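You operate a simulated robot arm through the tools that you are given. There is no shell and no other tool. Be economical: measure what you need, move in short steps, check, and stop when the job is done.

You run a simulated robot arm. Do the job below in one go: nothing can be reset, and whatever is moved stays where it is left.

## Task
Press the white fill button three times. Then take the grey puck from the top of the wheeled table and leave it in the white crate there. Then take the black tray from the top of the steel bench and put it in the cream basket. The order counts.

The check looks at the end state, three seconds after you hand in, the way a careful person would. Anything else that was tipped, shoved, dropped, spilled or broken makes it a failure.

## Robot
A 7-joint arm with a two-finger parallel gripper on a trunk, on a base that drives. Base frame: it is fixed to the floor where the robot stands at the start and does not move with it; the origin is under the middle of the robot, x ahead of it, y to its left, z up. Readings come in mm, rad, newtons and seconds.
With the tool pointing down near the work surface it reaches from about 100 to 480 mm from the robot's upright axis, wherever it stands. Its first joint turns from -2.007 to 2.007 rad. Places, roughly: black tray (32x18x3 cm) [-2100, 100, 900]; cream basket (54x54x31 cm) [-3000, 4600, 300]; grey puck [-1500, -8500, 1000]; white crate (44x29x15 cm) [-1700, -8000, 1000]; white fill button [700, 0, 900]. Payload 3.91 kg.
The TCP is the grasp point between the finger pads, 30 mm short of the fingertips. In the tool frame z runs along the fingers and y along their closing line. The gripper opens to 110 mm. The fingers are 20 mm wide and 10 mm thick; the gripper's body (48 by 112 mm) begins 55 mm behind the TCP.
Orientation is that of the tool frame in the base frame, as [roll, pitch, yaw] about the fixed x, y, z axes, in that order (R = Rz(yaw) Ry(pitch) Rx(roll)). With the fingers straight down and closing along the base's y, the tool's x points along the base's -x, its y along +y and its z along -z.

## Interface
- The arm moves only by the tool jog_arm. Its argument "moves" is one flat list of numbers, 7 for each row, row after row: the turn, a rotation vector about the tool's x, y, z in rad, then the shift along the tool's x, y, z in mm, then the gripper command, from -1 (shut) to 1 (fully open), values between in proportion. In form: [rx, ry, rz, dx, dy, dz, hand, rx, ry, rz, dx, dy, dz, hand, ...]. A call has 1 to 12 rows; each row is the pose to reach, as a shift and turn from the pose commanded when the call began, along the tool's axes at that moment. Each row takes 0.2 s and may step no farther than 50 mm and 0.15 rad from the row before; otherwise, or with a gripper value out of range, the whole call is refused. Where a pose cannot be reached the arm comes as near as it can. A force on the tool above 40 N (or 10 N above the force at the start of the call, whichever is more), or a blocked arm, ends the call early, and 0.2 s more pass. Each finger travels about 153 mm/s and halts on what it meets, pressing with about 44 N; the grip force reading is that of the motor and also rises with nothing between the fingers. The clock runs only during rows and for 0.2 s after the last one: add rows that repeat a pose to give the fingers time. It gives the time, the measured TCP pose, the force on the tool (base axes), the opening and the grip force at its end, in the units of the frame above (readings bear some noise), with the torque about the TCP (base axes, N m) and any sound that the robot's microphone picked up.
- Cameras (640 x 400 px; columns grow to the right, rows downward): "scene" is now at [223.5, 149.7, 1368.4]; the picture's right is [-0.50, -0.86, 0.00], its down [-0.49, 0.28, -0.82] and it looks along [0.71, -0.41, -0.57] (base axes); focal length 255 px, centre (320, 200). "wrist" rides on the gripper at [72, 17, -103] in the tool frame; the picture's right is [-0.23, 0.97, 0.00], its down [-0.76, -0.18, -0.62] and it looks along [-0.61, -0.14, 0.78] (tool axes); focal length 222 px, centre (320, 200). There is no depth. A picture from a camera that has moved, and an enlarged one, comes with that camera's place and axes in the base frame and with its lens. The place of the scene camera against the robot may be out by one fixed shift of up to 18 mm in any direction.
- grab_frame(camera): a new picture of that camera. No time passes.
- lift_body(by): slides the trunk up (or, below 0, down) by that many mm; the arm and the scene camera ride with it, the base frame stays. It gives what a move gives, with no picture.
- roll_base(legs): drives the robot by 1 to 6 legs, each [ahead, left, turn to the left] in mm, mm and rad, along the robot's own axes; the way and the turn of a leg run together, so that a leg with both is an arc; at most 1500 mm and 3.142 rad a leg. The arm and the cameras ride along, it lands a little off, and it stops where it bumps. It gives what a move gives.
- turn_head(pan, tilt): turns the head with the scene camera to pan (to the left, within 1.396 rad either way) and tilt (down, from -0.506 to 1.204), counted from straight ahead of the robot. It gives what a move gives.
- inspect(camera, box): a new picture of the part [left, top, right, bottom] of that camera's present view, enlarged. No time passes.
- hand_in(): hands the job in; it is judged then, once.

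Work in short steps. Places have to be worked out from the pictures, the camera data and where the tool is seen: move nearer, look again, correct. Check each grasp and each placing, and mend what went wrong. You have 165 turns and 120 pictures in all, those below and enlarged ones among them. Open the gripper and draw the arm clear of the work before you hand the job in, unless the task says otherwise; then end with one line.

The tools are called after "Call:" as a command line: name --argument value ..., lists and objects as JSON in quotes. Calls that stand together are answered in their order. jog_arm: Moves the arm, as the interface text tells. Its arguments: {"type":"object","properties":{"moves":{"type":"array"}},"required":["moves"]} The other tools are called the same way: lift_body (by) slides the trunk up or down; roll_base (legs) drives the base; turn_head (pan, tilt) turns the head that bears the scene camera; grab_frame (camera) takes a picture; inspect (camera, box) takes an enlarged picture of a part of a camera's view; hand_in () hands the job in.

At the start:

```text
time: 0.0
ee_pos: [555.8, -15.7, 1165.2]
orientation: [3.141, 0.0, -3.141]
contact_force: [0.2, -0.1, 0.6]
torque: [-0.01, 0.0, 0.02]
finger_gap: 109.9
grasp_force: 0.1
trunk travel left (down, up): [-700.0, 290.0]
robot x, y, heading: [-3.1, 0.3, 0.003]
head pan, tilt: [-0.525, 0.602]
```

scene: 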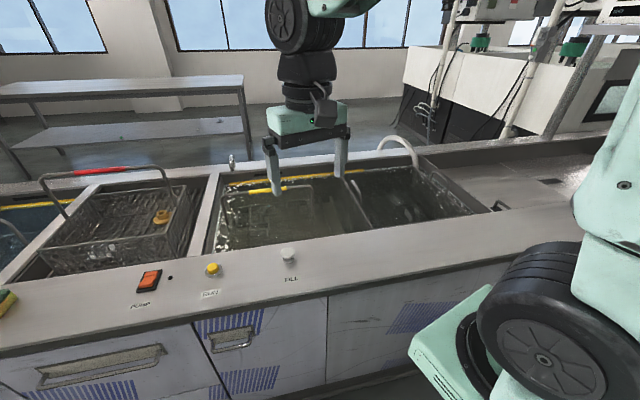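
wrist: 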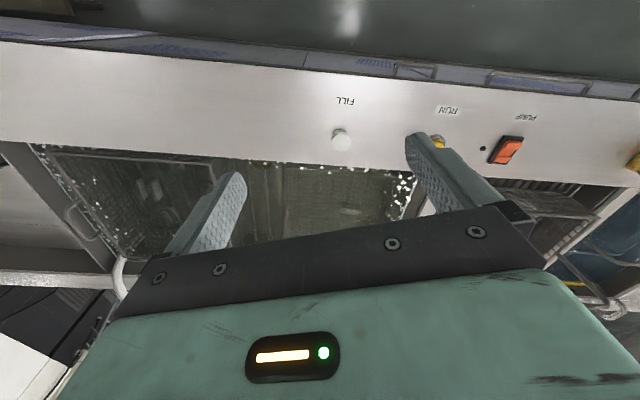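

The scene and wrist rays cross on the fill button at about [648, -2, 900]. The counter's front edge is near x≈530. I'll close the gripper and look down to see how much room the base has.

Call:
jog_arm --moves '[0, 0, 0, 0, 0, 0, -1, 0, 0, 0, 0, 0, 0, -1, 0, 0, 0, 0, 0, 0, -1]'

Call:
turn_head --pan 0 --tilt 1.2

Call:
grab_frame --camera "scene"

```text
time: 0.8
ee_pos: [554.8, -14.5, 1165.4]
orientation: [-3.141, 0.0, 3.14]
contact_force: [0.2, 0.5, -0.8]
torque: [-0.01, 0.02, 0.02]
finger_gap: 0.1
grasp_force: 37.6
trunk travel left (down, up): [-700.0, 290.0]
robot x, y, heading: [1.8, -1.4, -0.003]
head pan, tilt: [-0.525, 0.602]
```

```text
time: 1.8
ee_pos: [555.7, -15.1, 1165.4]
orientation: [3.14, -0.002, 3.14]
contact_force: [0.4, -0.2, -0.1]
torque: [-0.01, 0.0, 0.01]
finger_gap: 0.0
grasp_force: 37.5
trunk travel left (down, up): [-700.0, 290.0]
robot x, y, heading: [-2.0, 2.7, -0.002]
head pan, tilt: [0.0, 1.201]
```

```text
117 pictures are left
camera scene: at [203.0, 194.0, 1324.0], right [0.0, -1.0, 0.0], down [-0.93, 0.0, -0.36], along [0.36, 0.0, -0.93], focal length 255 px, centre (320, 200)
```

scene: 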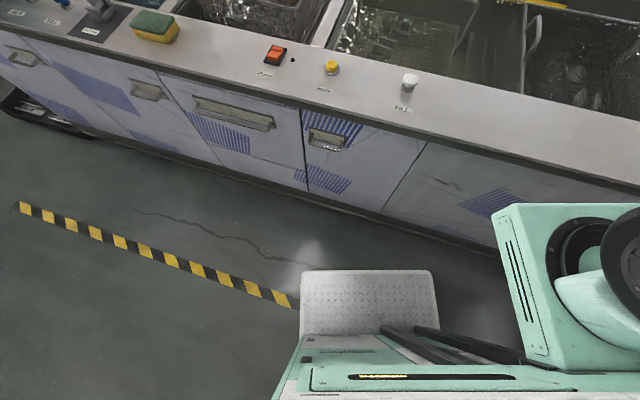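

The base front is at about x≈310, and the nearest cabinet face ahead of its right corner is about x≈550. Driving 180 mm ahead is safe, so I'll do that and check the pose.

Call:
roll_base --legs '[[180, 0, 0]]'

Call:
grab_frame --camera "wrist"

Call:
grab_frame --camera "scene"

```text
time: 3.4
ee_pos: [721.4, -20.6, 1163.7]
orientation: [-3.14, -0.002, 3.125]
contact_force: [-0.4, 0.1, -1.0]
torque: [-0.02, -0.02, 0.04]
finger_gap: 0.0
grasp_force: 37.9
trunk travel left (down, up): [-700.0, 290.0]
robot x, y, heading: [164.9, 3.3, -0.019]
head pan, tilt: [0.0, 1.201]
stopped in leg 1: the robot was blocked; the commanded pose is now the measured one
```

```text
116 pictures are left
camera wrist: at [648.9, -1.8, 1268.9], right [0.24, 0.97, 0.0], down [0.76, -0.19, 0.62], along [0.6, -0.15, -0.78], focal length 222 px, centre (320, 200)
```

wrist: 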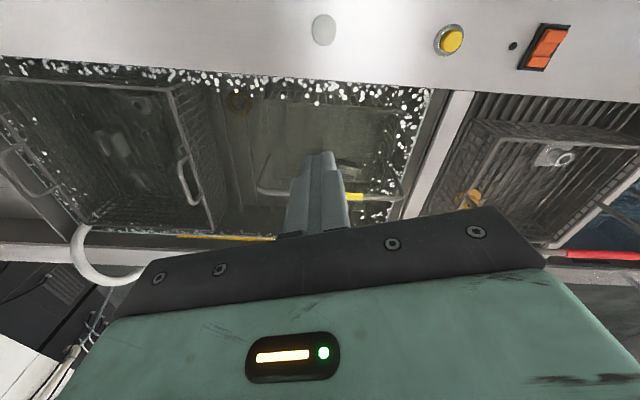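

```text
115 pictures are left
camera scene: at [371.9, 194.2, 1323.9], right [-0.02, -1.0, 0.0], down [-0.93, 0.02, -0.36], along [0.36, -0.01, -0.93], focal length 255 px, centre (320, 200)
```

scene: 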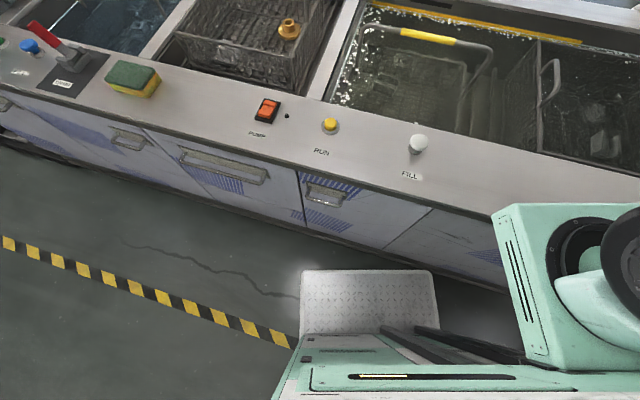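

The base touched the cabinet and stopped at x=165. Two wrist views put the button at about [655, 1, ~880]. I'll move above it with the tip near z≈920.

Call:
jog_arm --moves '[0, 0, 0, 33, 10, 0, -1, 0, 0, 0, 66, 20, 0, -1, 0, 0, 0, 66, 20, 45, -1, 0, 0, 0, 66, 20, 90, -1, 0, 0, 0, 66, 20, 135, -1, 0, 0, 0, 66, 20, 180, -1, 0, 0, 0, 66, 20, 213, -1, 0, 0, 0, 66, 20, 213, -1]'

Call:
grab_frame --camera "wrist"

Call:
grab_frame --camera "scene"

```text
time: 5.2
ee_pos: [655.4, -1.5, 954.5]
orientation: [-3.141, -0.001, 3.123]
contact_force: [0.0, -1.0, 0.1]
torque: [-0.01, 0.01, 0.0]
finger_gap: 0.0
grasp_force: 37.9
trunk travel left (down, up): [-700.0, 290.0]
robot x, y, heading: [165.4, 3.1, -0.015]
head pan, tilt: [0.0, 1.201]
```

```text
114 pictures are left
camera wrist: at [583.3, 17.5, 1058.5], right [0.24, 0.97, 0.0], down [0.76, -0.19, 0.62], along [0.6, -0.15, -0.78], focal length 222 px, centre (320, 200)
```

wrist: 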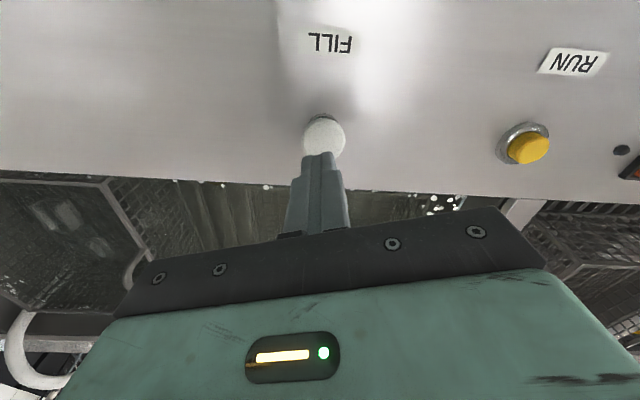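

```text
113 pictures are left
camera scene: at [371.8, 194.1, 1323.9], right [-0.02, -1.0, 0.0], down [-0.93, 0.02, -0.36], along [0.36, -0.01, -0.93], focal length 255 px, centre (320, 200)
```

scene: 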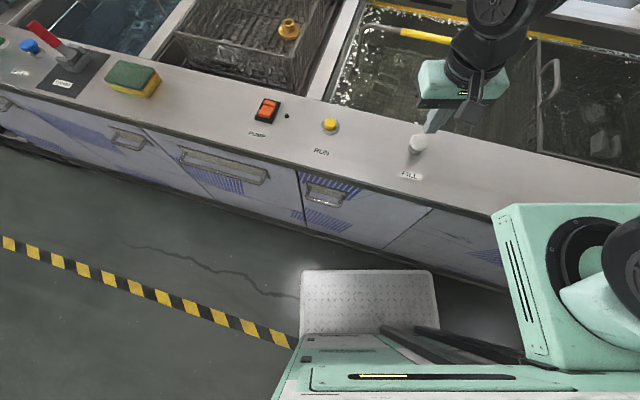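

The tip is nearly centred over the button, which reads about [651, 3]. I'll shift 4 mm and go down slowly to find the contact height.

Call:
jog_arm --moves '[0, 0, 0, 4, 4, 10, -1, 0, 0, 0, 4, 4, 20, -1, 0, 0, 0, 4, 4, 25, -1, 0, 0, 0, 4, 4, 30, -1]'

Call:
inspect --camera "wrist" --box '[220, 60, 420, 240]'

Call:
inspect --camera "scene" --box '[370, 60, 500, 180]'

```text
time: 6.2
ee_pos: [651.6, 4.5, 922.4]
orientation: [-3.14, -0.002, 3.123]
contact_force: [0.1, 0.1, 0.7]
torque: [-0.02, 0.04, 0.0]
finger_gap: 0.0
grasp_force: 37.8
trunk travel left (down, up): [-700.0, 290.0]
robot x, y, heading: [164.7, 7.9, -0.014]
head pan, tilt: [0.0, 1.201]
```

```text
2.22 times, centred on (320, 150) of wrist
camera zoom: at [579.4, 23.0, 1027.0], right [0.24, 0.97, 0.0], down [0.76, -0.19, 0.62], along [0.6, -0.15, -0.78], focal length 494 px, centre (320, 311)
```

zoom: 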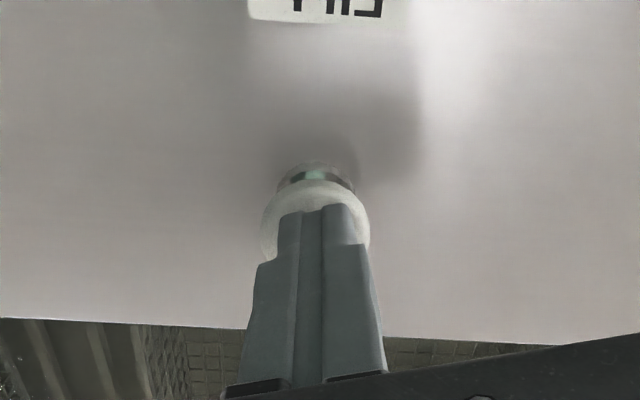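

```text
3.33 times, centred on (435, 120) of scene
camera zoom: at [371.8, 194.2, 1323.9], right [-0.02, -1.0, 0.0], down [-0.93, 0.02, -0.36], along [0.36, -0.01, -0.93], focal length 850 px, centre (-63, 467)
```

zoom: 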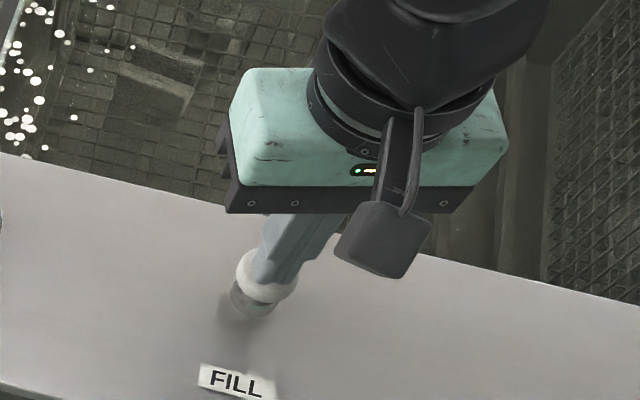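

The tip is about at z 892, just above the cap. I'll descend in 2 mm rows and watch for contact.

Call:
jog_arm --moves '[0, 0, 0, 0, 0, 2, -1, 0, 0, 0, 0, 0, 4, -1, 0, 0, 0, 0, 0, 6, -1]'

```text
time: 7.0
ee_pos: [653.0, 4.1, 917.7]
orientation: [-3.141, -0.002, 3.125]
contact_force: [-0.5, 0.8, 1.9]
torque: [0.02, -0.01, 0.02]
finger_gap: 0.0
grasp_force: 38.2
trunk travel left (down, up): [-700.0, 290.0]
robot x, y, heading: [166.8, 2.8, -0.015]
head pan, tilt: [0.0, 1.201]
```

Force reads 1.9 N, so this may be the first light touch. I'll continue down in small rows.

Call:
jog_arm --moves '[0, 0, 0, 0, 0, 2, -1, 0, 0, 0, 0, 0, 4, -1, 0, 0, 0, 0, 0, 4, -1]'

```text
time: 7.8
ee_pos: [650.9, 4.2, 913.2]
orientation: [3.141, -0.001, 3.124]
contact_force: [1.1, 0.5, 1.7]
torque: [-0.01, -0.06, -0.01]
finger_gap: 0.0
grasp_force: 37.5
trunk travel left (down, up): [-700.0, 290.0]
robot x, y, heading: [168.1, 4.0, -0.016]
head pan, tilt: [0.0, 1.201]
heard: click
```

A click sounded, which I count as press 1. I'll rise 12 mm to release it and listen.

Call:
jog_arm --moves '[0, 0, 0, 0, 0, -4, -1, 0, 0, 0, 0, 0, -8, -1, 0, 0, 0, 0, 0, -12, -1, 0, 0, 0, 0, 0, -12, -1]'

Call:
inspect --camera "scene" --box '[300, 60, 500, 190]'

```text
time: 8.8
ee_pos: [650.1, 5.0, 924.6]
orientation: [3.141, -0.003, 3.125]
contact_force: [-0.1, 0.6, 0.1]
torque: [0.01, 0.0, 0.0]
finger_gap: 0.2
grasp_force: 37.7
trunk travel left (down, up): [-700.0, 290.0]
robot x, y, heading: [162.3, 4.2, -0.016]
head pan, tilt: [0.0, 1.201]
```

```text
3.08 times, centred on (400, 125) of scene
camera zoom: at [371.8, 194.2, 1323.9], right [-0.02, -1.0, 0.0], down [-0.93, 0.02, -0.36], along [0.36, -0.01, -0.93], focal length 784 px, centre (74, 431)
```

zoom: 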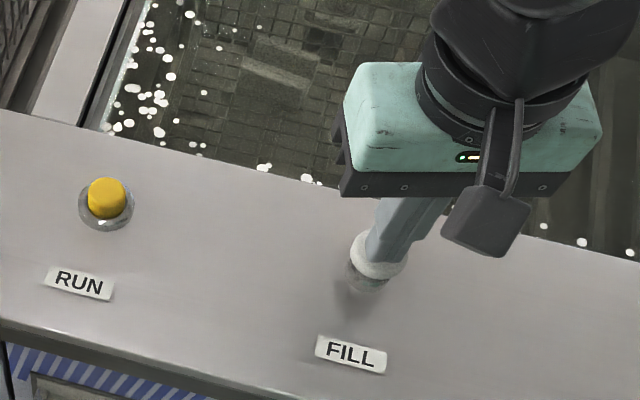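

Released cleanly. Now the second press, going down 12 mm to the same depth and back up.

Call:
jog_arm --moves '[0, 0, 0, 0, 0, 4, -1, 0, 0, 0, 0, 0, 8, -1, 0, 0, 0, 0, 0, 10, -1, 0, 0, 0, 0, 0, 12, -1, 0, 0, 0, 0, 0, 12, -1]'

Call:
jog_arm --moves '[0, 0, 0, 0, 0, -4, -1, 0, 0, 0, 0, 0, -8, -1, 0, 0, 0, 0, 0, -12, -1, 0, 0, 0, 0, 0, -12, -1]'

```text
time: 10.0
ee_pos: [649.9, 3.0, 910.8]
orientation: [-3.142, 0.0, 3.124]
contact_force: [-0.4, 0.9, 2.7]
torque: [0.0, -0.01, -0.01]
finger_gap: 0.0
grasp_force: 37.5
trunk travel left (down, up): [-700.0, 290.0]
robot x, y, heading: [163.7, 2.7, -0.017]
head pan, tilt: [0.0, 1.201]
heard: click
```

```text
time: 11.0
ee_pos: [650.7, 4.4, 924.3]
orientation: [-3.14, -0.002, 3.126]
contact_force: [0.5, -0.5, 0.7]
torque: [0.01, 0.03, 0.01]
finger_gap: 0.0
grasp_force: 38.3
trunk travel left (down, up): [-700.0, 290.0]
robot x, y, heading: [167.4, 3.0, -0.019]
head pan, tilt: [0.0, 1.201]
```

Second click heard and the button is released. Now the third press, then I'll lift well clear.

Call:
jog_arm --moves '[0, 0, 0, 0, 0, 4, -1, 0, 0, 0, 0, 0, 8, -1, 0, 0, 0, 0, 0, 10, -1, 0, 0, 0, 0, 0, 12, -1, 0, 0, 0, 0, 0, 12, -1]'

Call:
jog_arm --moves '[0, 0, 0, 0, 0, -10, -1, 0, 0, 0, 0, 0, -40, -1, 0, 0, 0, 0, 0, -80, -1, 0, 0, 0, 0, 0, -125, -1, 0, 0, 0, 0, 0, -170, -1, 0, 0, 0, 0, 0, -215, -1, 0, 0, 0, 0, 0, -250, -1]'

```text
time: 12.2
ee_pos: [650.5, 4.3, 913.1]
orientation: [3.142, 0.001, 3.124]
contact_force: [1.7, -0.3, 2.4]
torque: [-0.01, -0.05, -0.01]
finger_gap: 0.0
grasp_force: 37.1
trunk travel left (down, up): [-700.0, 290.0]
robot x, y, heading: [166.5, 1.2, -0.017]
head pan, tilt: [0.0, 1.201]
heard: click
```

```text
time: 13.8
ee_pos: [650.7, 5.8, 1162.2]
orientation: [-3.14, -0.001, 3.123]
contact_force: [1.0, 1.3, -0.6]
torque: [-0.01, 0.05, -0.03]
finger_gap: 0.0
grasp_force: 37.3
trunk travel left (down, up): [-700.0, 290.0]
robot x, y, heading: [166.6, 8.8, -0.015]
head pan, tilt: [0.0, 1.201]
```

Three clicks in all. I'll back off from the cabinet, draw the arm in, and look right toward the wheeled table (‑1500, ‑8500).

Call:
roll_base --legs '[[-350, 0, 0]]'

Call:
jog_arm --moves '[0, 0, 0, 45, 0, 0, -1, 0, 0, 0, 90, 0, 0, -1, 0, 0, 0, 135, 0, 0, -1]'

Call:
turn_head --pan -1.39 --tilt 0.3

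Call:
grab_frame --camera "scene"

```text
time: 16.0
ee_pos: [295.2, 15.2, 1161.5]
orientation: [3.141, 0.0, 3.135]
contact_force: [0.6, -0.6, -0.5]
torque: [-0.01, 0.0, 0.0]
finger_gap: 0.0
grasp_force: 37.9
trunk travel left (down, up): [-700.0, 290.0]
robot x, y, heading: [-185.4, 6.8, -0.006]
head pan, tilt: [0.0, 1.201]
```

```text
time: 16.8
ee_pos: [221.0, 17.2, 1156.4]
orientation: [-3.14, -0.002, 3.134]
contact_force: [0.9, -0.4, 0.9]
torque: [0.01, -0.02, 0.0]
finger_gap: 0.0
grasp_force: 38.3
out of reach, approached as far as the arm can: row 2, 3
trunk travel left (down, up): [-700.0, 290.0]
robot x, y, heading: [-186.5, 10.2, -0.01]
head pan, tilt: [0.0, 1.201]
```

```text
time: 18.4
ee_pos: [221.0, 17.7, 1156.3]
orientation: [-3.14, -0.003, 3.136]
contact_force: [-0.4, -0.6, 0.3]
torque: [0.0, 0.0, 0.02]
finger_gap: 0.0
grasp_force: 38.2
trunk travel left (down, up): [-700.0, 290.0]
robot x, y, heading: [-189.9, 7.4, -0.003]
head pan, tilt: [-1.389, 0.3]
```

```text
109 pictures are left
camera scene: at [-23.4, 108.9, 1396.0], right [-0.98, -0.18, 0.0], down [-0.05, 0.29, -0.96], along [0.17, -0.94, -0.3], focal length 255 px, centre (320, 200)
```

scene: 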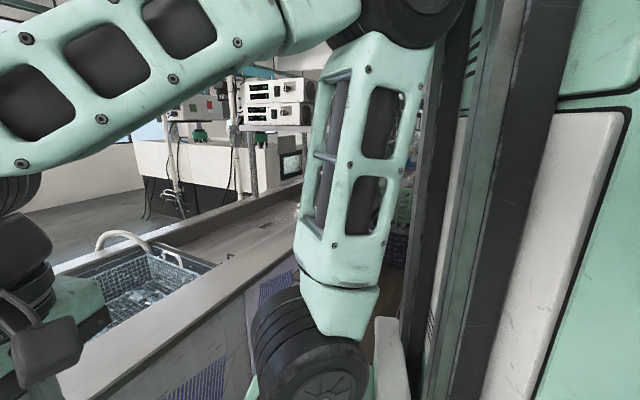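

The arm blocks the view to the right. I'll turn the base right so that it faces the table, and look ahead.

Call:
roll_base --legs '[[0, 0, -1.75]]'

Call:
turn_head --pan 0.1 --tilt 0.3

Call:
grab_frame --camera "scene"

```text
time: 23.0
ee_pos: [-251.3, -396.3, 1154.7]
orientation: [-3.14, 0.0, 1.383]
contact_force: [0.0, -1.3, -0.3]
torque: [0.03, 0.02, 0.0]
finger_gap: 0.0
grasp_force: 37.3
trunk travel left (down, up): [-700.0, 290.0]
robot x, y, heading: [-191.4, 6.4, -1.755]
head pan, tilt: [-1.389, 0.3]
```

```text
time: 24.6
ee_pos: [-251.3, -396.1, 1155.2]
orientation: [-3.141, -0.001, 1.384]
contact_force: [-0.4, 0.3, 0.4]
torque: [-0.01, 0.02, 0.02]
finger_gap: 0.2
grasp_force: 37.9
trunk travel left (down, up): [-700.0, 290.0]
robot x, y, heading: [-188.9, 8.2, -1.761]
head pan, tilt: [0.099, 0.3]
```

```text
108 pictures are left
camera scene: at [-15.8, -273.8, 1396.0], right [-1.0, 0.09, 0.0], down [0.03, 0.29, -0.96], along [-0.08, -0.95, -0.3], focal length 255 px, centre (320, 200)
```

scene: 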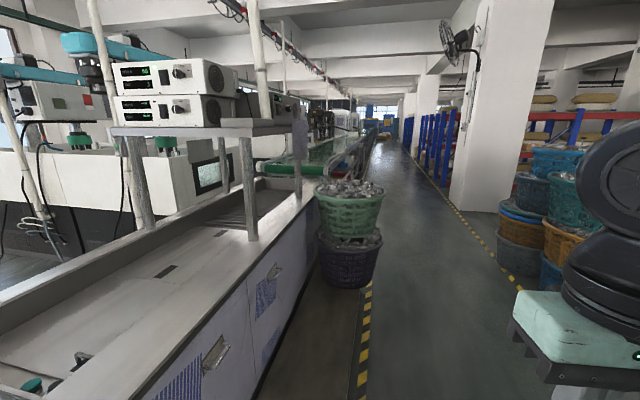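

The aisle runs at heading about -1.86. A basket stack stands at about (-420, -2170) on its left edge. I'll turn slightly right, shift right about 450 mm to the aisle's centre, and drive 3 m.

Call:
roll_base --legs '[[0, 0, -0.1], [0, -440, 0], [1500, 0, 0], [1500, 0, 0]]'

Call:
grab_frame --camera "scene"

```text
time: 41.8
ee_pos: [-1570.6, -3138.2, 1155.8]
orientation: [-3.141, -0.001, 1.288]
contact_force: [0.2, -0.4, -0.6]
torque: [0.0, -0.04, -0.01]
finger_gap: 0.2
grasp_force: 37.8
trunk travel left (down, up): [-700.0, 290.0]
robot x, y, heading: [-1467.2, -2741.8, -1.854]
head pan, tilt: [0.099, 0.3]
```

```text
107 pictures are left
camera scene: at [-1323.3, -3039.0, 1396.0], right [-0.98, 0.18, 0.0], down [0.05, 0.29, -0.96], along [-0.17, -0.94, -0.3], focal length 255 px, centre (320, 200)
```

scene: 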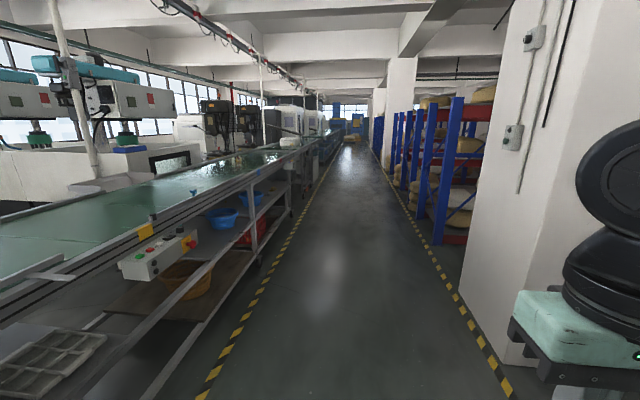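

The aisle is clear ahead and I'm centred. I'll drive another 2.7 m and then look left.

Call:
roll_base --legs '[[1400, 0, 0], [1300, 0, 0]]'

Call:
turn_head --pan 0.3 --tilt 0.3

Call:
grab_frame --camera "scene"

```text
time: 55.1
ee_pos: [-2225.6, -5787.2, 1156.1]
orientation: [-3.141, -0.001, 1.333]
contact_force: [-0.1, 0.8, 0.3]
torque: [-0.03, 0.02, 0.0]
finger_gap: 0.2
grasp_force: 37.9
trunk travel left (down, up): [-700.0, 290.0]
robot x, y, heading: [-2142.9, -5386.3, -1.811]
head pan, tilt: [0.099, 0.3]
```

```text
time: 55.8
ee_pos: [-2224.8, -5787.1, 1155.0]
orientation: [-3.141, -0.001, 1.335]
contact_force: [0.3, 0.3, 0.5]
torque: [-0.02, -0.01, 0.01]
finger_gap: 0.0
grasp_force: 37.5
trunk travel left (down, up): [-700.0, 290.0]
robot x, y, heading: [-2139.8, -5385.6, -1.811]
head pan, tilt: [0.3, 0.3]
```

```text
106 pictures are left
camera scene: at [-1964.2, -5677.3, 1396.0], right [-1.0, -0.06, 0.0], down [-0.02, 0.3, -0.96], along [0.06, -0.95, -0.3], focal length 255 px, centre (320, 200)
```

scene: 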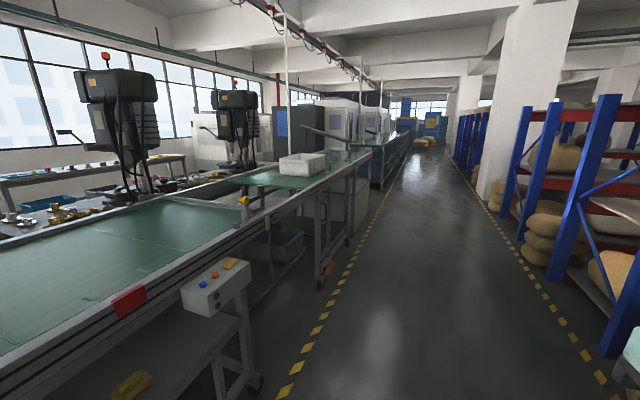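

The white crate is visible near (-1640, -8130). I'll zoom in on that table.

Call:
inspect --camera "scene" --box '[220, 110, 400, 290]'

```text
2.22 times, centred on (310, 200) of scene
camera zoom: at [-1964.2, -5677.3, 1396.0], right [-1.0, -0.06, 0.0], down [-0.02, 0.3, -0.96], along [0.06, -0.95, -0.3], focal length 566 px, centre (342, 200)
```

zoom: 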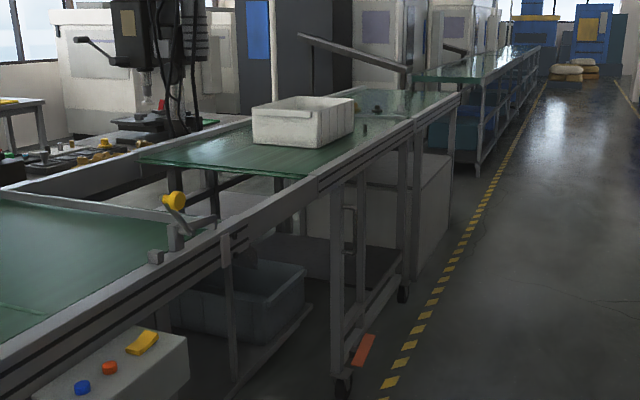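

The table's right edge runs from about (-1840, -7610) to (-2120, -8445), and the puck should lie beyond the crate. I'll align with the edge and drive nearer for a view from close by.

Call:
roll_base --legs '[[0, 0, -0.08], [1300, 0, 0], [700, 0, 0]]'

Call:
turn_head --pan 0.75 --tilt 0.4

Call:
grab_frame --camera "scene"

```text
time: 66.1
ee_pos: [-2913.1, -7641.6, 1155.3]
orientation: [-3.141, -0.001, 1.215]
contact_force: [-0.7, 0.2, 0.2]
torque: [0.01, 0.0, 0.01]
finger_gap: 0.2
grasp_force: 38.2
trunk travel left (down, up): [-700.0, 290.0]
robot x, y, heading: [-2782.4, -7254.4, -1.925]
head pan, tilt: [0.3, 0.3]
```

```text
time: 67.0
ee_pos: [-2912.0, -7639.4, 1155.3]
orientation: [3.141, -0.001, 1.215]
contact_force: [-0.6, -1.1, 0.4]
torque: [0.0, 0.03, -0.03]
finger_gap: 0.0
grasp_force: 37.9
trunk travel left (down, up): [-700.0, 290.0]
robot x, y, heading: [-2784.5, -7252.6, -1.926]
head pan, tilt: [0.75, 0.4]
```

```text
104 pictures are left
camera scene: at [-2598.5, -7553.3, 1386.8], right [-0.92, -0.38, 0.0], down [-0.15, 0.36, -0.92], along [0.35, -0.85, -0.39], focal length 255 px, centre (320, 200)
```

scene: 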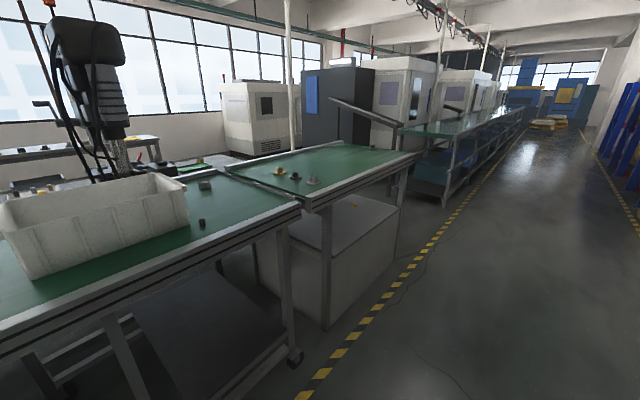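

There are two adjoining table tops. I'll zoom in on the small objects.

Call:
inspect --camera "scene" --box '[160, 140, 360, 260]'

Call:
inspect --camera "scene" --box '[0, 160, 320, 380]'

```text
3.20 times, centred on (260, 200) of scene
camera zoom: at [-2598.5, -7553.3, 1386.8], right [-0.92, -0.38, 0.0], down [-0.15, 0.36, -0.92], along [0.35, -0.85, -0.39], focal length 816 px, centre (512, 200)
```

zoom: 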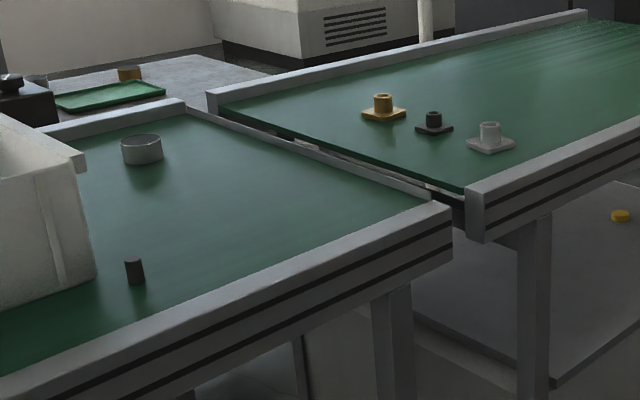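

```text
1.82 times, centred on (160, 270) of scene
camera zoom: at [-2598.5, -7553.3, 1386.8], right [-0.92, -0.38, 0.0], down [-0.15, 0.36, -0.92], along [0.35, -0.85, -0.39], focal length 464 px, centre (611, 73)
```

zoom: 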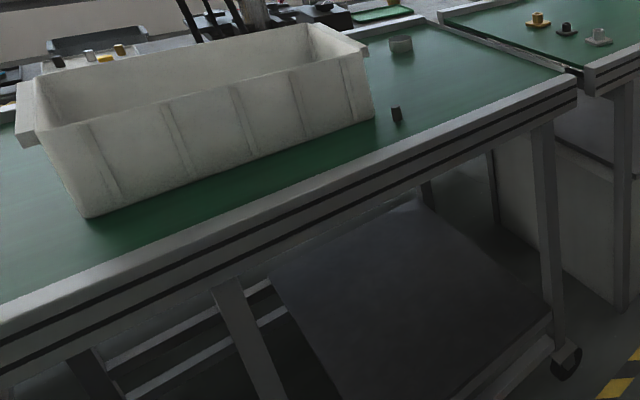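

The grey puck is the short cylinder near the back far corner of the wheeled table, about (-1570, -8480), some 550 mm in from the aisle edge. That may be beyond reach from the aisle, so I'll test here in free space how far the arm extends with the tool down.

Call:
jog_arm --moves '[0, 0, 0, -50, 0, 0, -1, 0, 0, 0, -100, 0, 0, -1, 0, 0, 0, -150, 0, 0, -1, 0, 0, 0, -200, 0, 0, -1, 0, 0, 0, -250, 0, 0, -1, 0, 0, 0, -300, 0, 0, -1, 0, 0, 0, -350, 0, 0, -1, 0, 0, 0, -400, 0, 0, -1, 0, 0, 0, -450, 0, 0, -1]'

Call:
turn_head --pan 1.39 --tilt 0.25

Call:
grab_frame --camera "scene"

```text
time: 69.0
ee_pos: [-3069.0, -8059.2, 1153.5]
orientation: [-3.139, -0.004, 1.215]
contact_force: [-0.5, 0.6, 1.1]
torque: [-0.05, 0.04, 0.0]
finger_gap: 0.0
grasp_force: 37.5
trunk travel left (down, up): [-700.0, 290.0]
robot x, y, heading: [-2781.2, -7250.0, -1.929]
head pan, tilt: [0.75, 0.4]
```

```text
time: 70.0
ee_pos: [-3069.4, -8059.0, 1153.6]
orientation: [-3.141, -0.001, 1.214]
contact_force: [0.0, 0.3, 0.2]
torque: [0.03, 0.01, 0.0]
finger_gap: 0.1
grasp_force: 37.3
trunk travel left (down, up): [-700.0, 290.0]
robot x, y, heading: [-2781.8, -7252.0, -1.924]
head pan, tilt: [1.389, 0.25]
```

```text
101 pictures are left
camera scene: at [-2553.9, -7515.7, 1400.7], right [-0.51, -0.86, 0.0], down [-0.21, 0.13, -0.97], along [0.83, -0.5, -0.25], focal length 255 px, centre (320, 200)
```

scene: 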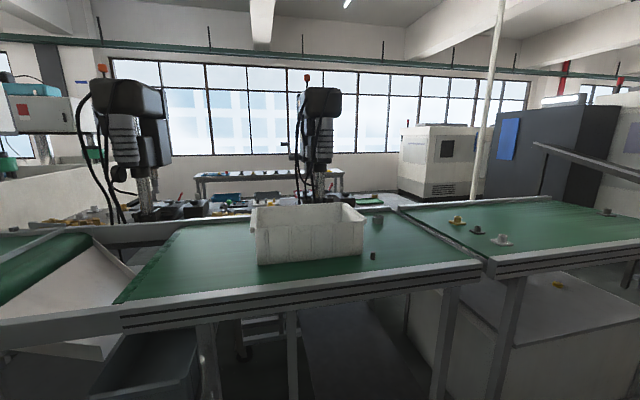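

The arm reached 857 mm from the axis at this height with the tool down. So with the trunk lowered, and the robot parked sideways along the table edge (heading ≈ -1.845), the puck should be reachable. I'll draw the arm in, align the heading, move along 800 mm and approach 350 mm.

Call:
jog_arm --moves '[0, 0, 0, 50, 0, 0, -1, 0, 0, 0, 100, 0, 0, -1, 0, 0, 0, 150, 0, 0, -1, 0, 0, 0, 200, 0, 0, -1, 0, 0, 0, 250, 0, 0, -1, 0, 0, 0, 300, 0, 0, -1, 0, 0, 0, 350, 0, 0, -1, 0, 0, 0, 400, 0, 0, -1]'

Call:
roll_base --legs '[[0, 0, 0.08], [800, 0, 0], [0, 350, 0]]'

Call:
turn_head --pan 1.39 --tilt 0.9

Call:
grab_frame --camera "scene"

```text
time: 71.8
ee_pos: [-2928.8, -7684.6, 1156.7]
orientation: [3.141, -0.001, 1.215]
contact_force: [-0.4, -0.4, -0.1]
torque: [0.03, -0.02, 0.03]
finger_gap: 0.0
grasp_force: 37.4
trunk travel left (down, up): [-700.0, 290.0]
robot x, y, heading: [-2779.5, -7252.9, -1.925]
head pan, tilt: [1.389, 0.25]
```

```text
time: 78.4
ee_pos: [-2766.7, -8543.3, 1156.4]
orientation: [-3.141, -0.003, 1.294]
contact_force: [-0.7, 0.0, -0.5]
torque: [-0.02, 0.03, 0.02]
finger_gap: 0.1
grasp_force: 38.0
trunk travel left (down, up): [-700.0, 290.0]
robot x, y, heading: [-2652.4, -8102.2, -1.843]
head pan, tilt: [1.389, 0.25]
```

```text
time: 79.4
ee_pos: [-2767.0, -8544.1, 1157.2]
orientation: [-3.139, -0.002, 1.296]
contact_force: [0.0, -0.6, -0.1]
torque: [0.01, 0.02, -0.04]
finger_gap: 0.1
grasp_force: 38.0
trunk travel left (down, up): [-700.0, 290.0]
robot x, y, heading: [-2657.4, -8102.3, -1.846]
head pan, tilt: [1.389, 0.901]
```

```text
100 pictures are left
camera scene: at [-2423.6, -8337.8, 1343.8], right [-0.44, -0.9, 0.0], down [-0.7, 0.34, -0.62], along [0.56, -0.27, -0.78], focal length 255 px, centre (320, 200)
```

scene: 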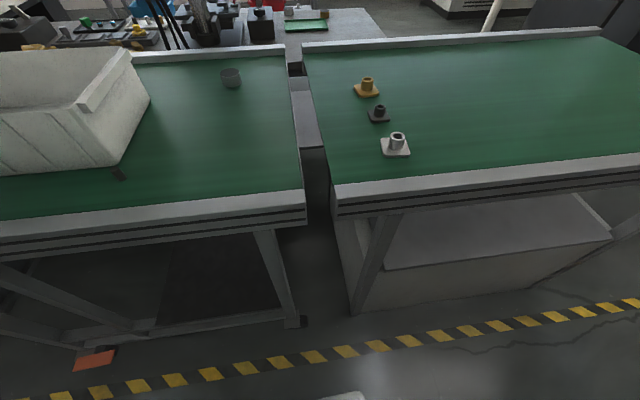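

The puck triangulates to about (-1625, -8428, z≈970). The table edge is 610 mm to my left, and the puck is about 470 mm in from it. I'll slide 200 mm closer and look steeply down to check the clearance.

Call:
roll_base --legs '[[0, 200, -0.02]]'

Call:
turn_head --pan 1.39 --tilt 1.2

Call:
grab_frame --camera "scene"

```text
time: 81.0
ee_pos: [-2586.4, -8597.9, 1157.2]
orientation: [-3.138, -0.001, 1.274]
contact_force: [0.1, -0.6, 0.1]
torque: [0.03, -0.03, -0.03]
finger_gap: 0.0
grasp_force: 38.1
trunk travel left (down, up): [-700.0, 290.0]
robot x, y, heading: [-2464.7, -8151.9, -1.869]
head pan, tilt: [1.389, 0.901]
```

```text
time: 81.8
ee_pos: [-2586.0, -8597.9, 1156.7]
orientation: [-3.141, -0.001, 1.273]
contact_force: [0.0, -0.6, 0.1]
torque: [-0.02, 0.0, 0.0]
finger_gap: 0.0
grasp_force: 38.1
trunk travel left (down, up): [-700.0, 290.0]
robot x, y, heading: [-2463.6, -8158.3, -1.869]
head pan, tilt: [1.389, 1.201]
```

```text
99 pictures are left
camera scene: at [-2255.5, -8389.6, 1324.0], right [-0.46, -0.89, 0.0], down [-0.83, 0.43, -0.36], along [0.32, -0.17, -0.93], focal length 255 px, centre (320, 200)
```

scene: 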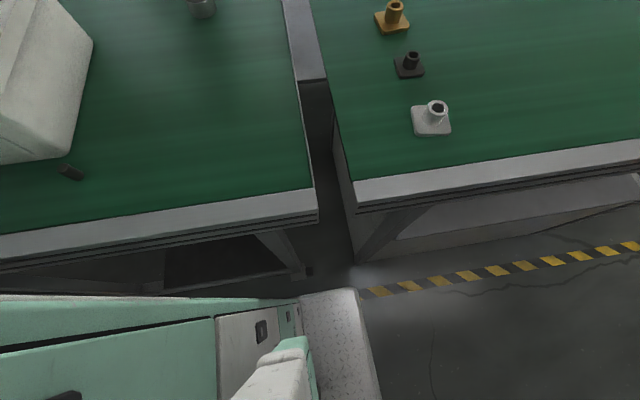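

The base side is about 60 mm from the table's outer edge. I'll close 25 mm more, then swing the arm left over the table at the present safe height.

Call:
roll_base --legs '[[0, 25, 0]]'

Call:
jog_arm --moves '[0, 0, -0.1, 2.3, 45.4, 0, -1, 0, 0, -0.2, 9.1, 90.4, 0, -1, 0, 0, -0.3, 20.3, 134.5, 0, -1, 0, 0, -0.4, 35.9, 177.2, 0, -1, 0, 0, -0.5, 55.7, 218.1, 0, -1, 0, 0, -0.6, 79.5, 256.9, 0, -1, 0, 0, -0.7, 107, 293.1, 0, -1, 0, 0, -0.8, 138, 326.4, 0, -1, 0, 0, -0.9, 172.2, 356.4, 0, -1, 0, 0, -1.0, 209.2, 382.9, 0, -1, 0, 0, -1.1, 248.6, 405.5, 0, -1, 0, 0, -1.2, 290.1, 424.1, 0, -1]'

Call:
turn_head --pan 1.39 --tilt 0.8

Call:
grab_frame --camera "scene"

Call:
grab_frame --camera "wrist"

```text
time: 82.6
ee_pos: [-2561.7, -8604.6, 1157.6]
orientation: [-3.139, -0.002, 1.274]
contact_force: [-0.4, 0.2, 0.6]
torque: [0.01, -0.01, -0.01]
finger_gap: 0.0
grasp_force: 37.7
trunk travel left (down, up): [-700.0, 290.0]
robot x, y, heading: [-2444.0, -8164.0, -1.864]
head pan, tilt: [1.389, 1.201]
```

```text
time: 85.4
ee_pos: [-2076.0, -8482.0, 1159.9]
orientation: [-3.139, 0.014, 2.419]
contact_force: [-0.5, -0.1, 0.1]
torque: [-0.06, 0.01, 0.01]
finger_gap: 0.2
grasp_force: 37.5
trunk travel left (down, up): [-700.0, 290.0]
robot x, y, heading: [-2438.2, -8164.1, -1.869]
head pan, tilt: [1.389, 1.201]
stopped in row 12: the arm was blocked; the commanded pose is now the measured one
```

```text
time: 86.3
ee_pos: [-2075.1, -8483.9, 1164.7]
orientation: [3.138, 0.022, 2.413]
contact_force: [-0.3, 0.2, -0.2]
torque: [0.01, 0.04, 0.01]
finger_gap: 0.0
grasp_force: 37.2
trunk travel left (down, up): [-700.0, 290.0]
robot x, y, heading: [-2440.8, -8164.4, -1.871]
head pan, tilt: [1.389, 0.799]
```

```text
98 pictures are left
camera scene: at [-2213.5, -8401.8, 1342.1], right [-0.41, -0.91, 0.0], down [-0.73, 0.33, -0.6], along [0.55, -0.25, -0.8], focal length 255 px, centre (320, 200)
```

scene: 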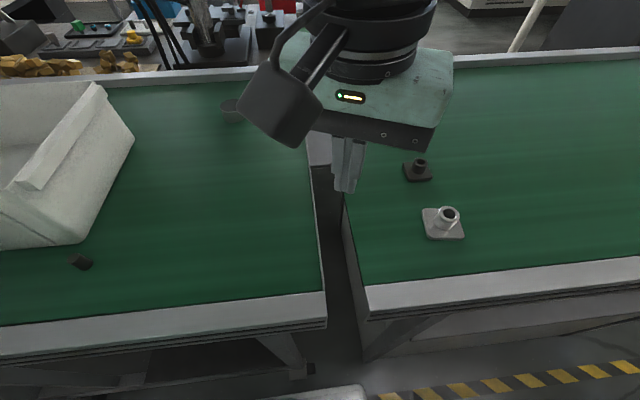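

```text
97 pictures are left
camera wrist: at [-2118.7, -8421.3, 1266.3], right [0.82, 0.58, 0.01], down [0.44, -0.63, 0.64], along [0.37, -0.52, -0.77], focal length 222 px, centre (320, 200)
```

wrist: 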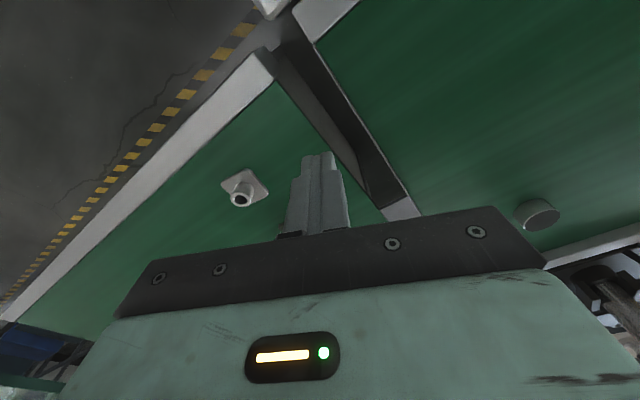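

The arm was blocked, probably against the head, which stands at the left front. Reaching sideways past the head won't work. Facing the table needs about the same reach (~860), so I'll slide away, swing the arm back to the front, then turn to face the table.

Call:
roll_base --legs '[[0, -370, 0]]'

Call:
jog_arm --moves '[0, 0, 0.1, 2.4, -47.9, 0, -1, 0, 0, 0.2, 9.6, -95.4, 0, -1, 0, 0, 0.3, 21.4, -141.9, 0, -1, 0, 0, 0.4, 37.9, -186.9, 0, -1, 0, 0, 0.5, 58.8, -230.1, 0, -1, 0, 0, 0.6, 83.9, -271, 0, -1, 0, 0, 0.7, 112.9, -309.2, 0, -1, 0, 0, 0.8, 145.6, -344.3, 0, -1, 0, 0, 0.9, 181.6, -376, 0, -1, 0, 0, 1.0, 220.7, -403.9, 0, -1, 0, 0, 1.1, 262.3, -427.8, 0, -1]'

```text
time: 88.6
ee_pos: [-2418.8, -8380.0, 1160.5]
orientation: [3.14, 0.02, 2.415]
contact_force: [-0.5, 0.2, -0.4]
torque: [-0.02, -0.01, 0.01]
finger_gap: 0.1
grasp_force: 37.6
trunk travel left (down, up): [-700.0, 290.0]
robot x, y, heading: [-2782.3, -8060.1, -1.866]
head pan, tilt: [1.389, 0.799]
```

```text
time: 91.0
ee_pos: [-2898.2, -8527.0, 1155.2]
orientation: [3.125, 0.008, 1.315]
contact_force: [-0.1, 0.0, 0.7]
torque: [0.0, 0.03, -0.01]
finger_gap: 0.1
grasp_force: 38.2
trunk travel left (down, up): [-700.0, 290.0]
robot x, y, heading: [-2782.5, -8060.6, -1.868]
head pan, tilt: [1.389, 0.799]
```

The arm is back in front. Now I'll turn left by 1.573 rad to face the table squarely and look.

Call:
roll_base --legs '[[0, 0, 1.573]]'

Call:
turn_head --pan 0.0 --tilt 0.75

Call:
grab_frame --camera "scene"

```text
time: 95.2
ee_pos: [-2319.1, -8178.9, 1155.9]
orientation: [3.124, 0.007, 2.873]
contact_force: [0.8, -0.8, -0.2]
torque: [0.01, 0.0, 0.02]
finger_gap: 0.2
grasp_force: 37.5
trunk travel left (down, up): [-700.0, 290.0]
robot x, y, heading: [-2785.7, -8059.9, -0.31]
head pan, tilt: [1.389, 0.799]
```

```text
time: 96.7
ee_pos: [-2319.2, -8179.6, 1156.3]
orientation: [3.124, 0.007, 2.872]
contact_force: [-1.3, -0.4, 0.0]
torque: [0.01, 0.0, 0.0]
finger_gap: 0.3
grasp_force: 37.8
trunk travel left (down, up): [-700.0, 290.0]
robot x, y, heading: [-2782.6, -8056.9, -0.309]
head pan, tilt: [0.0, 0.75]
```

```text
96 pictures are left
camera scene: at [-2503.2, -7943.4, 1355.6], right [-0.3, -0.95, 0.0], down [-0.65, 0.21, -0.73], along [0.7, -0.22, -0.68], focal length 255 px, centre (320, 200)
```

scene: 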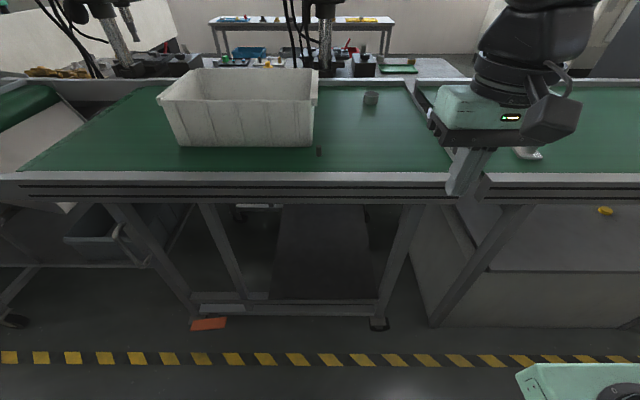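

The view is clear: the puck is straight ahead at 1225 mm from my axis, the crate centre is at (1019, +412) in the robot frame, and the table edge is at 730. I'll advance 345 mm and check clearance.

Call:
roll_base --legs '[[345, 0, 0]]'

Call:
turn_head --pan 0.0 --tilt 1.1

Call:
grab_frame --camera "scene"

Call:
grab_frame --camera "wrist"

```text
time: 99.0
ee_pos: [-1986.7, -8279.7, 1156.5]
orientation: [3.124, 0.006, 2.88]
contact_force: [-0.2, 0.1, -0.1]
torque: [0.01, -0.03, -0.01]
finger_gap: 0.0
grasp_force: 37.5
trunk travel left (down, up): [-700.0, 290.0]
robot x, y, heading: [-2454.1, -8162.5, -0.305]
head pan, tilt: [0.0, 0.75]
```

```text
time: 99.8
ee_pos: [-1986.2, -8281.1, 1155.6]
orientation: [3.123, 0.005, 2.88]
contact_force: [0.3, 0.4, 0.0]
torque: [0.0, 0.01, 0.0]
finger_gap: 0.1
grasp_force: 37.6
trunk travel left (down, up): [-700.0, 290.0]
robot x, y, heading: [-2452.8, -8164.8, -0.303]
head pan, tilt: [0.0, 1.1]
```

```text
95 pictures are left
camera scene: at [-2191.8, -8039.6, 1329.9], right [-0.3, -0.96, 0.0], down [-0.85, 0.26, -0.45], along [0.43, -0.13, -0.89], focal length 255 px, centre (320, 200)
```

scene: 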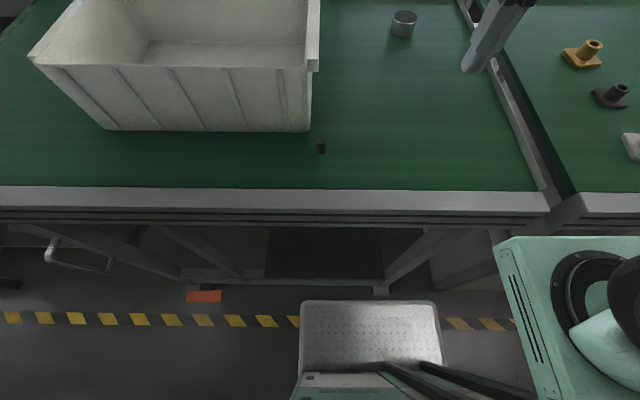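

```text
94 pictures are left
camera wrist: at [-2053.4, -8245.8, 1259.4], right [0.47, 0.88, 0.02], down [0.68, -0.38, 0.63], along [0.56, -0.28, -0.78], focal length 222 px, centre (320, 200)
```

wrist: 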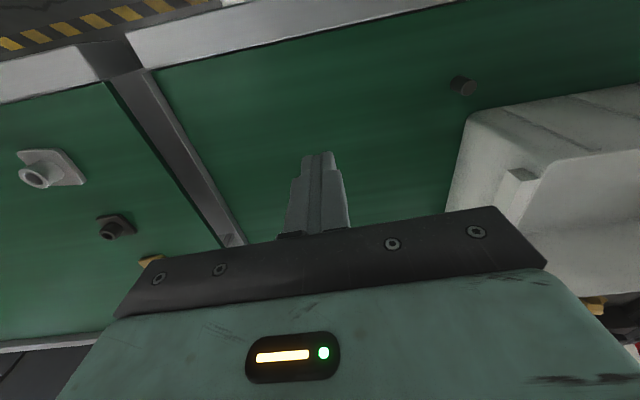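

The base front has about 50 mm of clearance and the puck is ~879 mm away. I'll open the gripper and extend over the puck at the current height, to test the reach before lowering the trunk.

Call:
jog_arm --moves '[0.018, 0, 0, -49, -6, 0, 1, 0.018, 0, 0, -98, -12, 0, 1, 0.018, 0, 0, -147, -18, 0, 1, 0.018, 0, 0, -196, -24, 0, 1, 0.018, 0, 0, -245, -30, 0, 1, 0.018, 0, 0, -294, -36, 0, 1, 0.018, 0, 0, -343, -42, 0, 1, 0.018, 0, 0, -370, -45, 0, 1, 0.018, 0, 0, -370, -45, 0, 1]'

Call:
grab_frame --camera "wrist"

Call:
turn_head --pan -0.2 --tilt 0.6

Call:
grab_frame --camera "scene"

```text
time: 101.8
ee_pos: [-1639.5, -8418.9, 1160.7]
orientation: [-3.141, 0.007, 2.88]
contact_force: [-0.4, -0.1, 0.1]
torque: [-0.02, -0.01, 0.0]
finger_gap: 110.0
grasp_force: 0.1
trunk travel left (down, up): [-700.0, 290.0]
robot x, y, heading: [-2452.2, -8167.6, -0.303]
head pan, tilt: [0.0, 1.1]
```

```text
93 pictures are left
camera wrist: at [-1706.2, -8382.9, 1263.3], right [0.47, 0.88, 0.0], down [0.69, -0.37, 0.63], along [0.55, -0.3, -0.78], focal length 222 px, centre (320, 200)
```

wrist: 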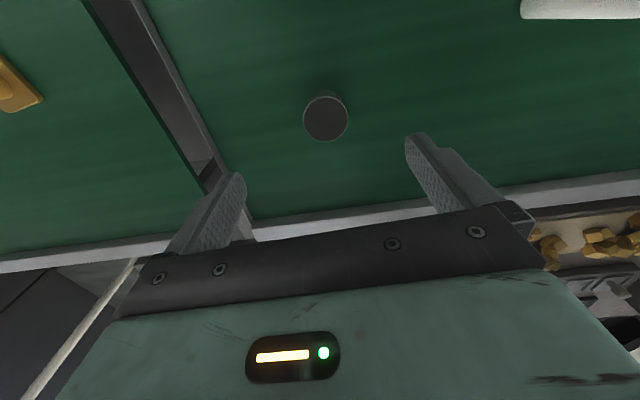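

```text
time: 102.8
ee_pos: [-1639.7, -8419.5, 1159.1]
orientation: [3.141, 0.005, 2.88]
contact_force: [0.1, 0.2, -1.0]
torque: [-0.01, 0.02, -0.02]
finger_gap: 110.1
grasp_force: 0.1
trunk travel left (down, up): [-700.0, 290.0]
robot x, y, heading: [-2453.9, -8159.8, -0.303]
head pan, tilt: [-0.201, 0.6]
```

```text
92 pictures are left
camera scene: at [-2174.6, -8063.3, 1368.4], right [-0.48, -0.88, 0.0], down [-0.5, 0.27, -0.82], along [0.72, -0.4, -0.57], focal length 255 px, centre (320, 200)
```

scene: 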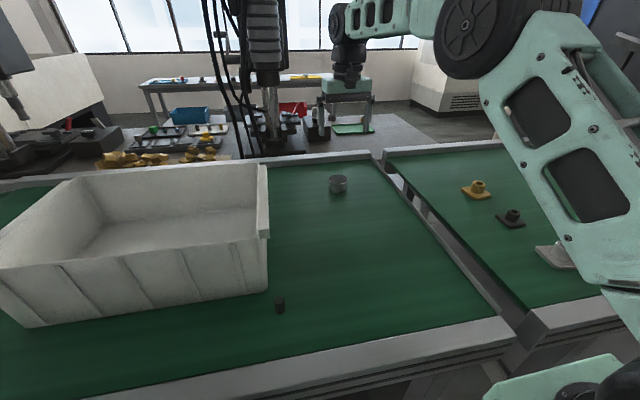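

Reach is fine. The wrist view puts the puck at (-1619, -8422), dia ~57 mm. I'll nudge 20 mm outward and lower the trunk by 110 mm.

Call:
jog_arm --moves '[0, 0, 0, -20, 2, 0, 1, 0, 0, 0, -20, 2, 0, 1]'

Call:
lift_body --by -110

Call:
grab_frame --camera "wrist"

Call:
grab_frame --camera "scene"

```text
time: 103.4
ee_pos: [-1621.7, -8423.7, 1160.8]
orientation: [3.142, 0.006, 2.88]
contact_force: [0.6, 0.6, -0.6]
torque: [0.03, 0.0, 0.0]
finger_gap: 109.7
grasp_force: 0.0
trunk travel left (down, up): [-700.0, 290.0]
robot x, y, heading: [-2452.8, -8162.8, -0.3]
head pan, tilt: [-0.201, 0.6]
```

```text
time: 104.8
ee_pos: [-1621.4, -8421.7, 1050.6]
orientation: [3.141, 0.007, 2.881]
contact_force: [-0.4, 0.2, 0.5]
torque: [-0.04, 0.01, 0.01]
finger_gap: 110.0
grasp_force: 0.0
trunk travel left (down, up): [-590.0, 400.0]
robot x, y, heading: [-2452.3, -8162.9, -0.302]
head pan, tilt: [-0.201, 0.6]
```

```text
91 pictures are left
camera wrist: at [-1686.9, -8386.3, 1154.2], right [0.47, 0.88, 0.0], down [0.69, -0.37, 0.63], along [0.56, -0.3, -0.78], focal length 222 px, centre (320, 200)
```

wrist: 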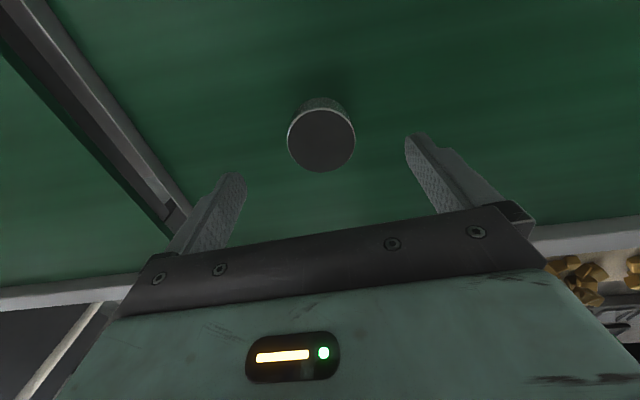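

```text
90 pictures are left
camera scene: at [-2174.5, -8063.4, 1258.5], right [-0.48, -0.88, 0.0], down [-0.5, 0.27, -0.83], along [0.72, -0.4, -0.56], focal length 255 px, centre (320, 200)
```

scene: 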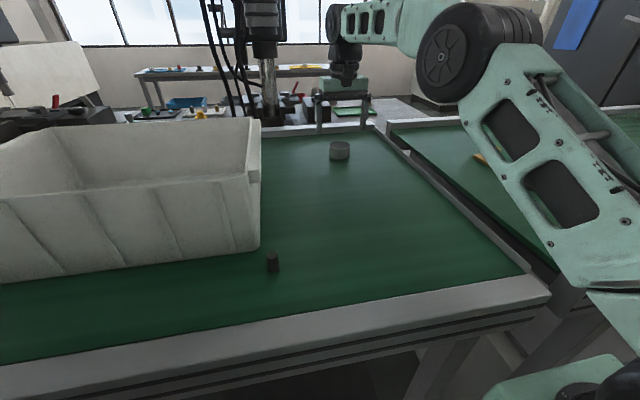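

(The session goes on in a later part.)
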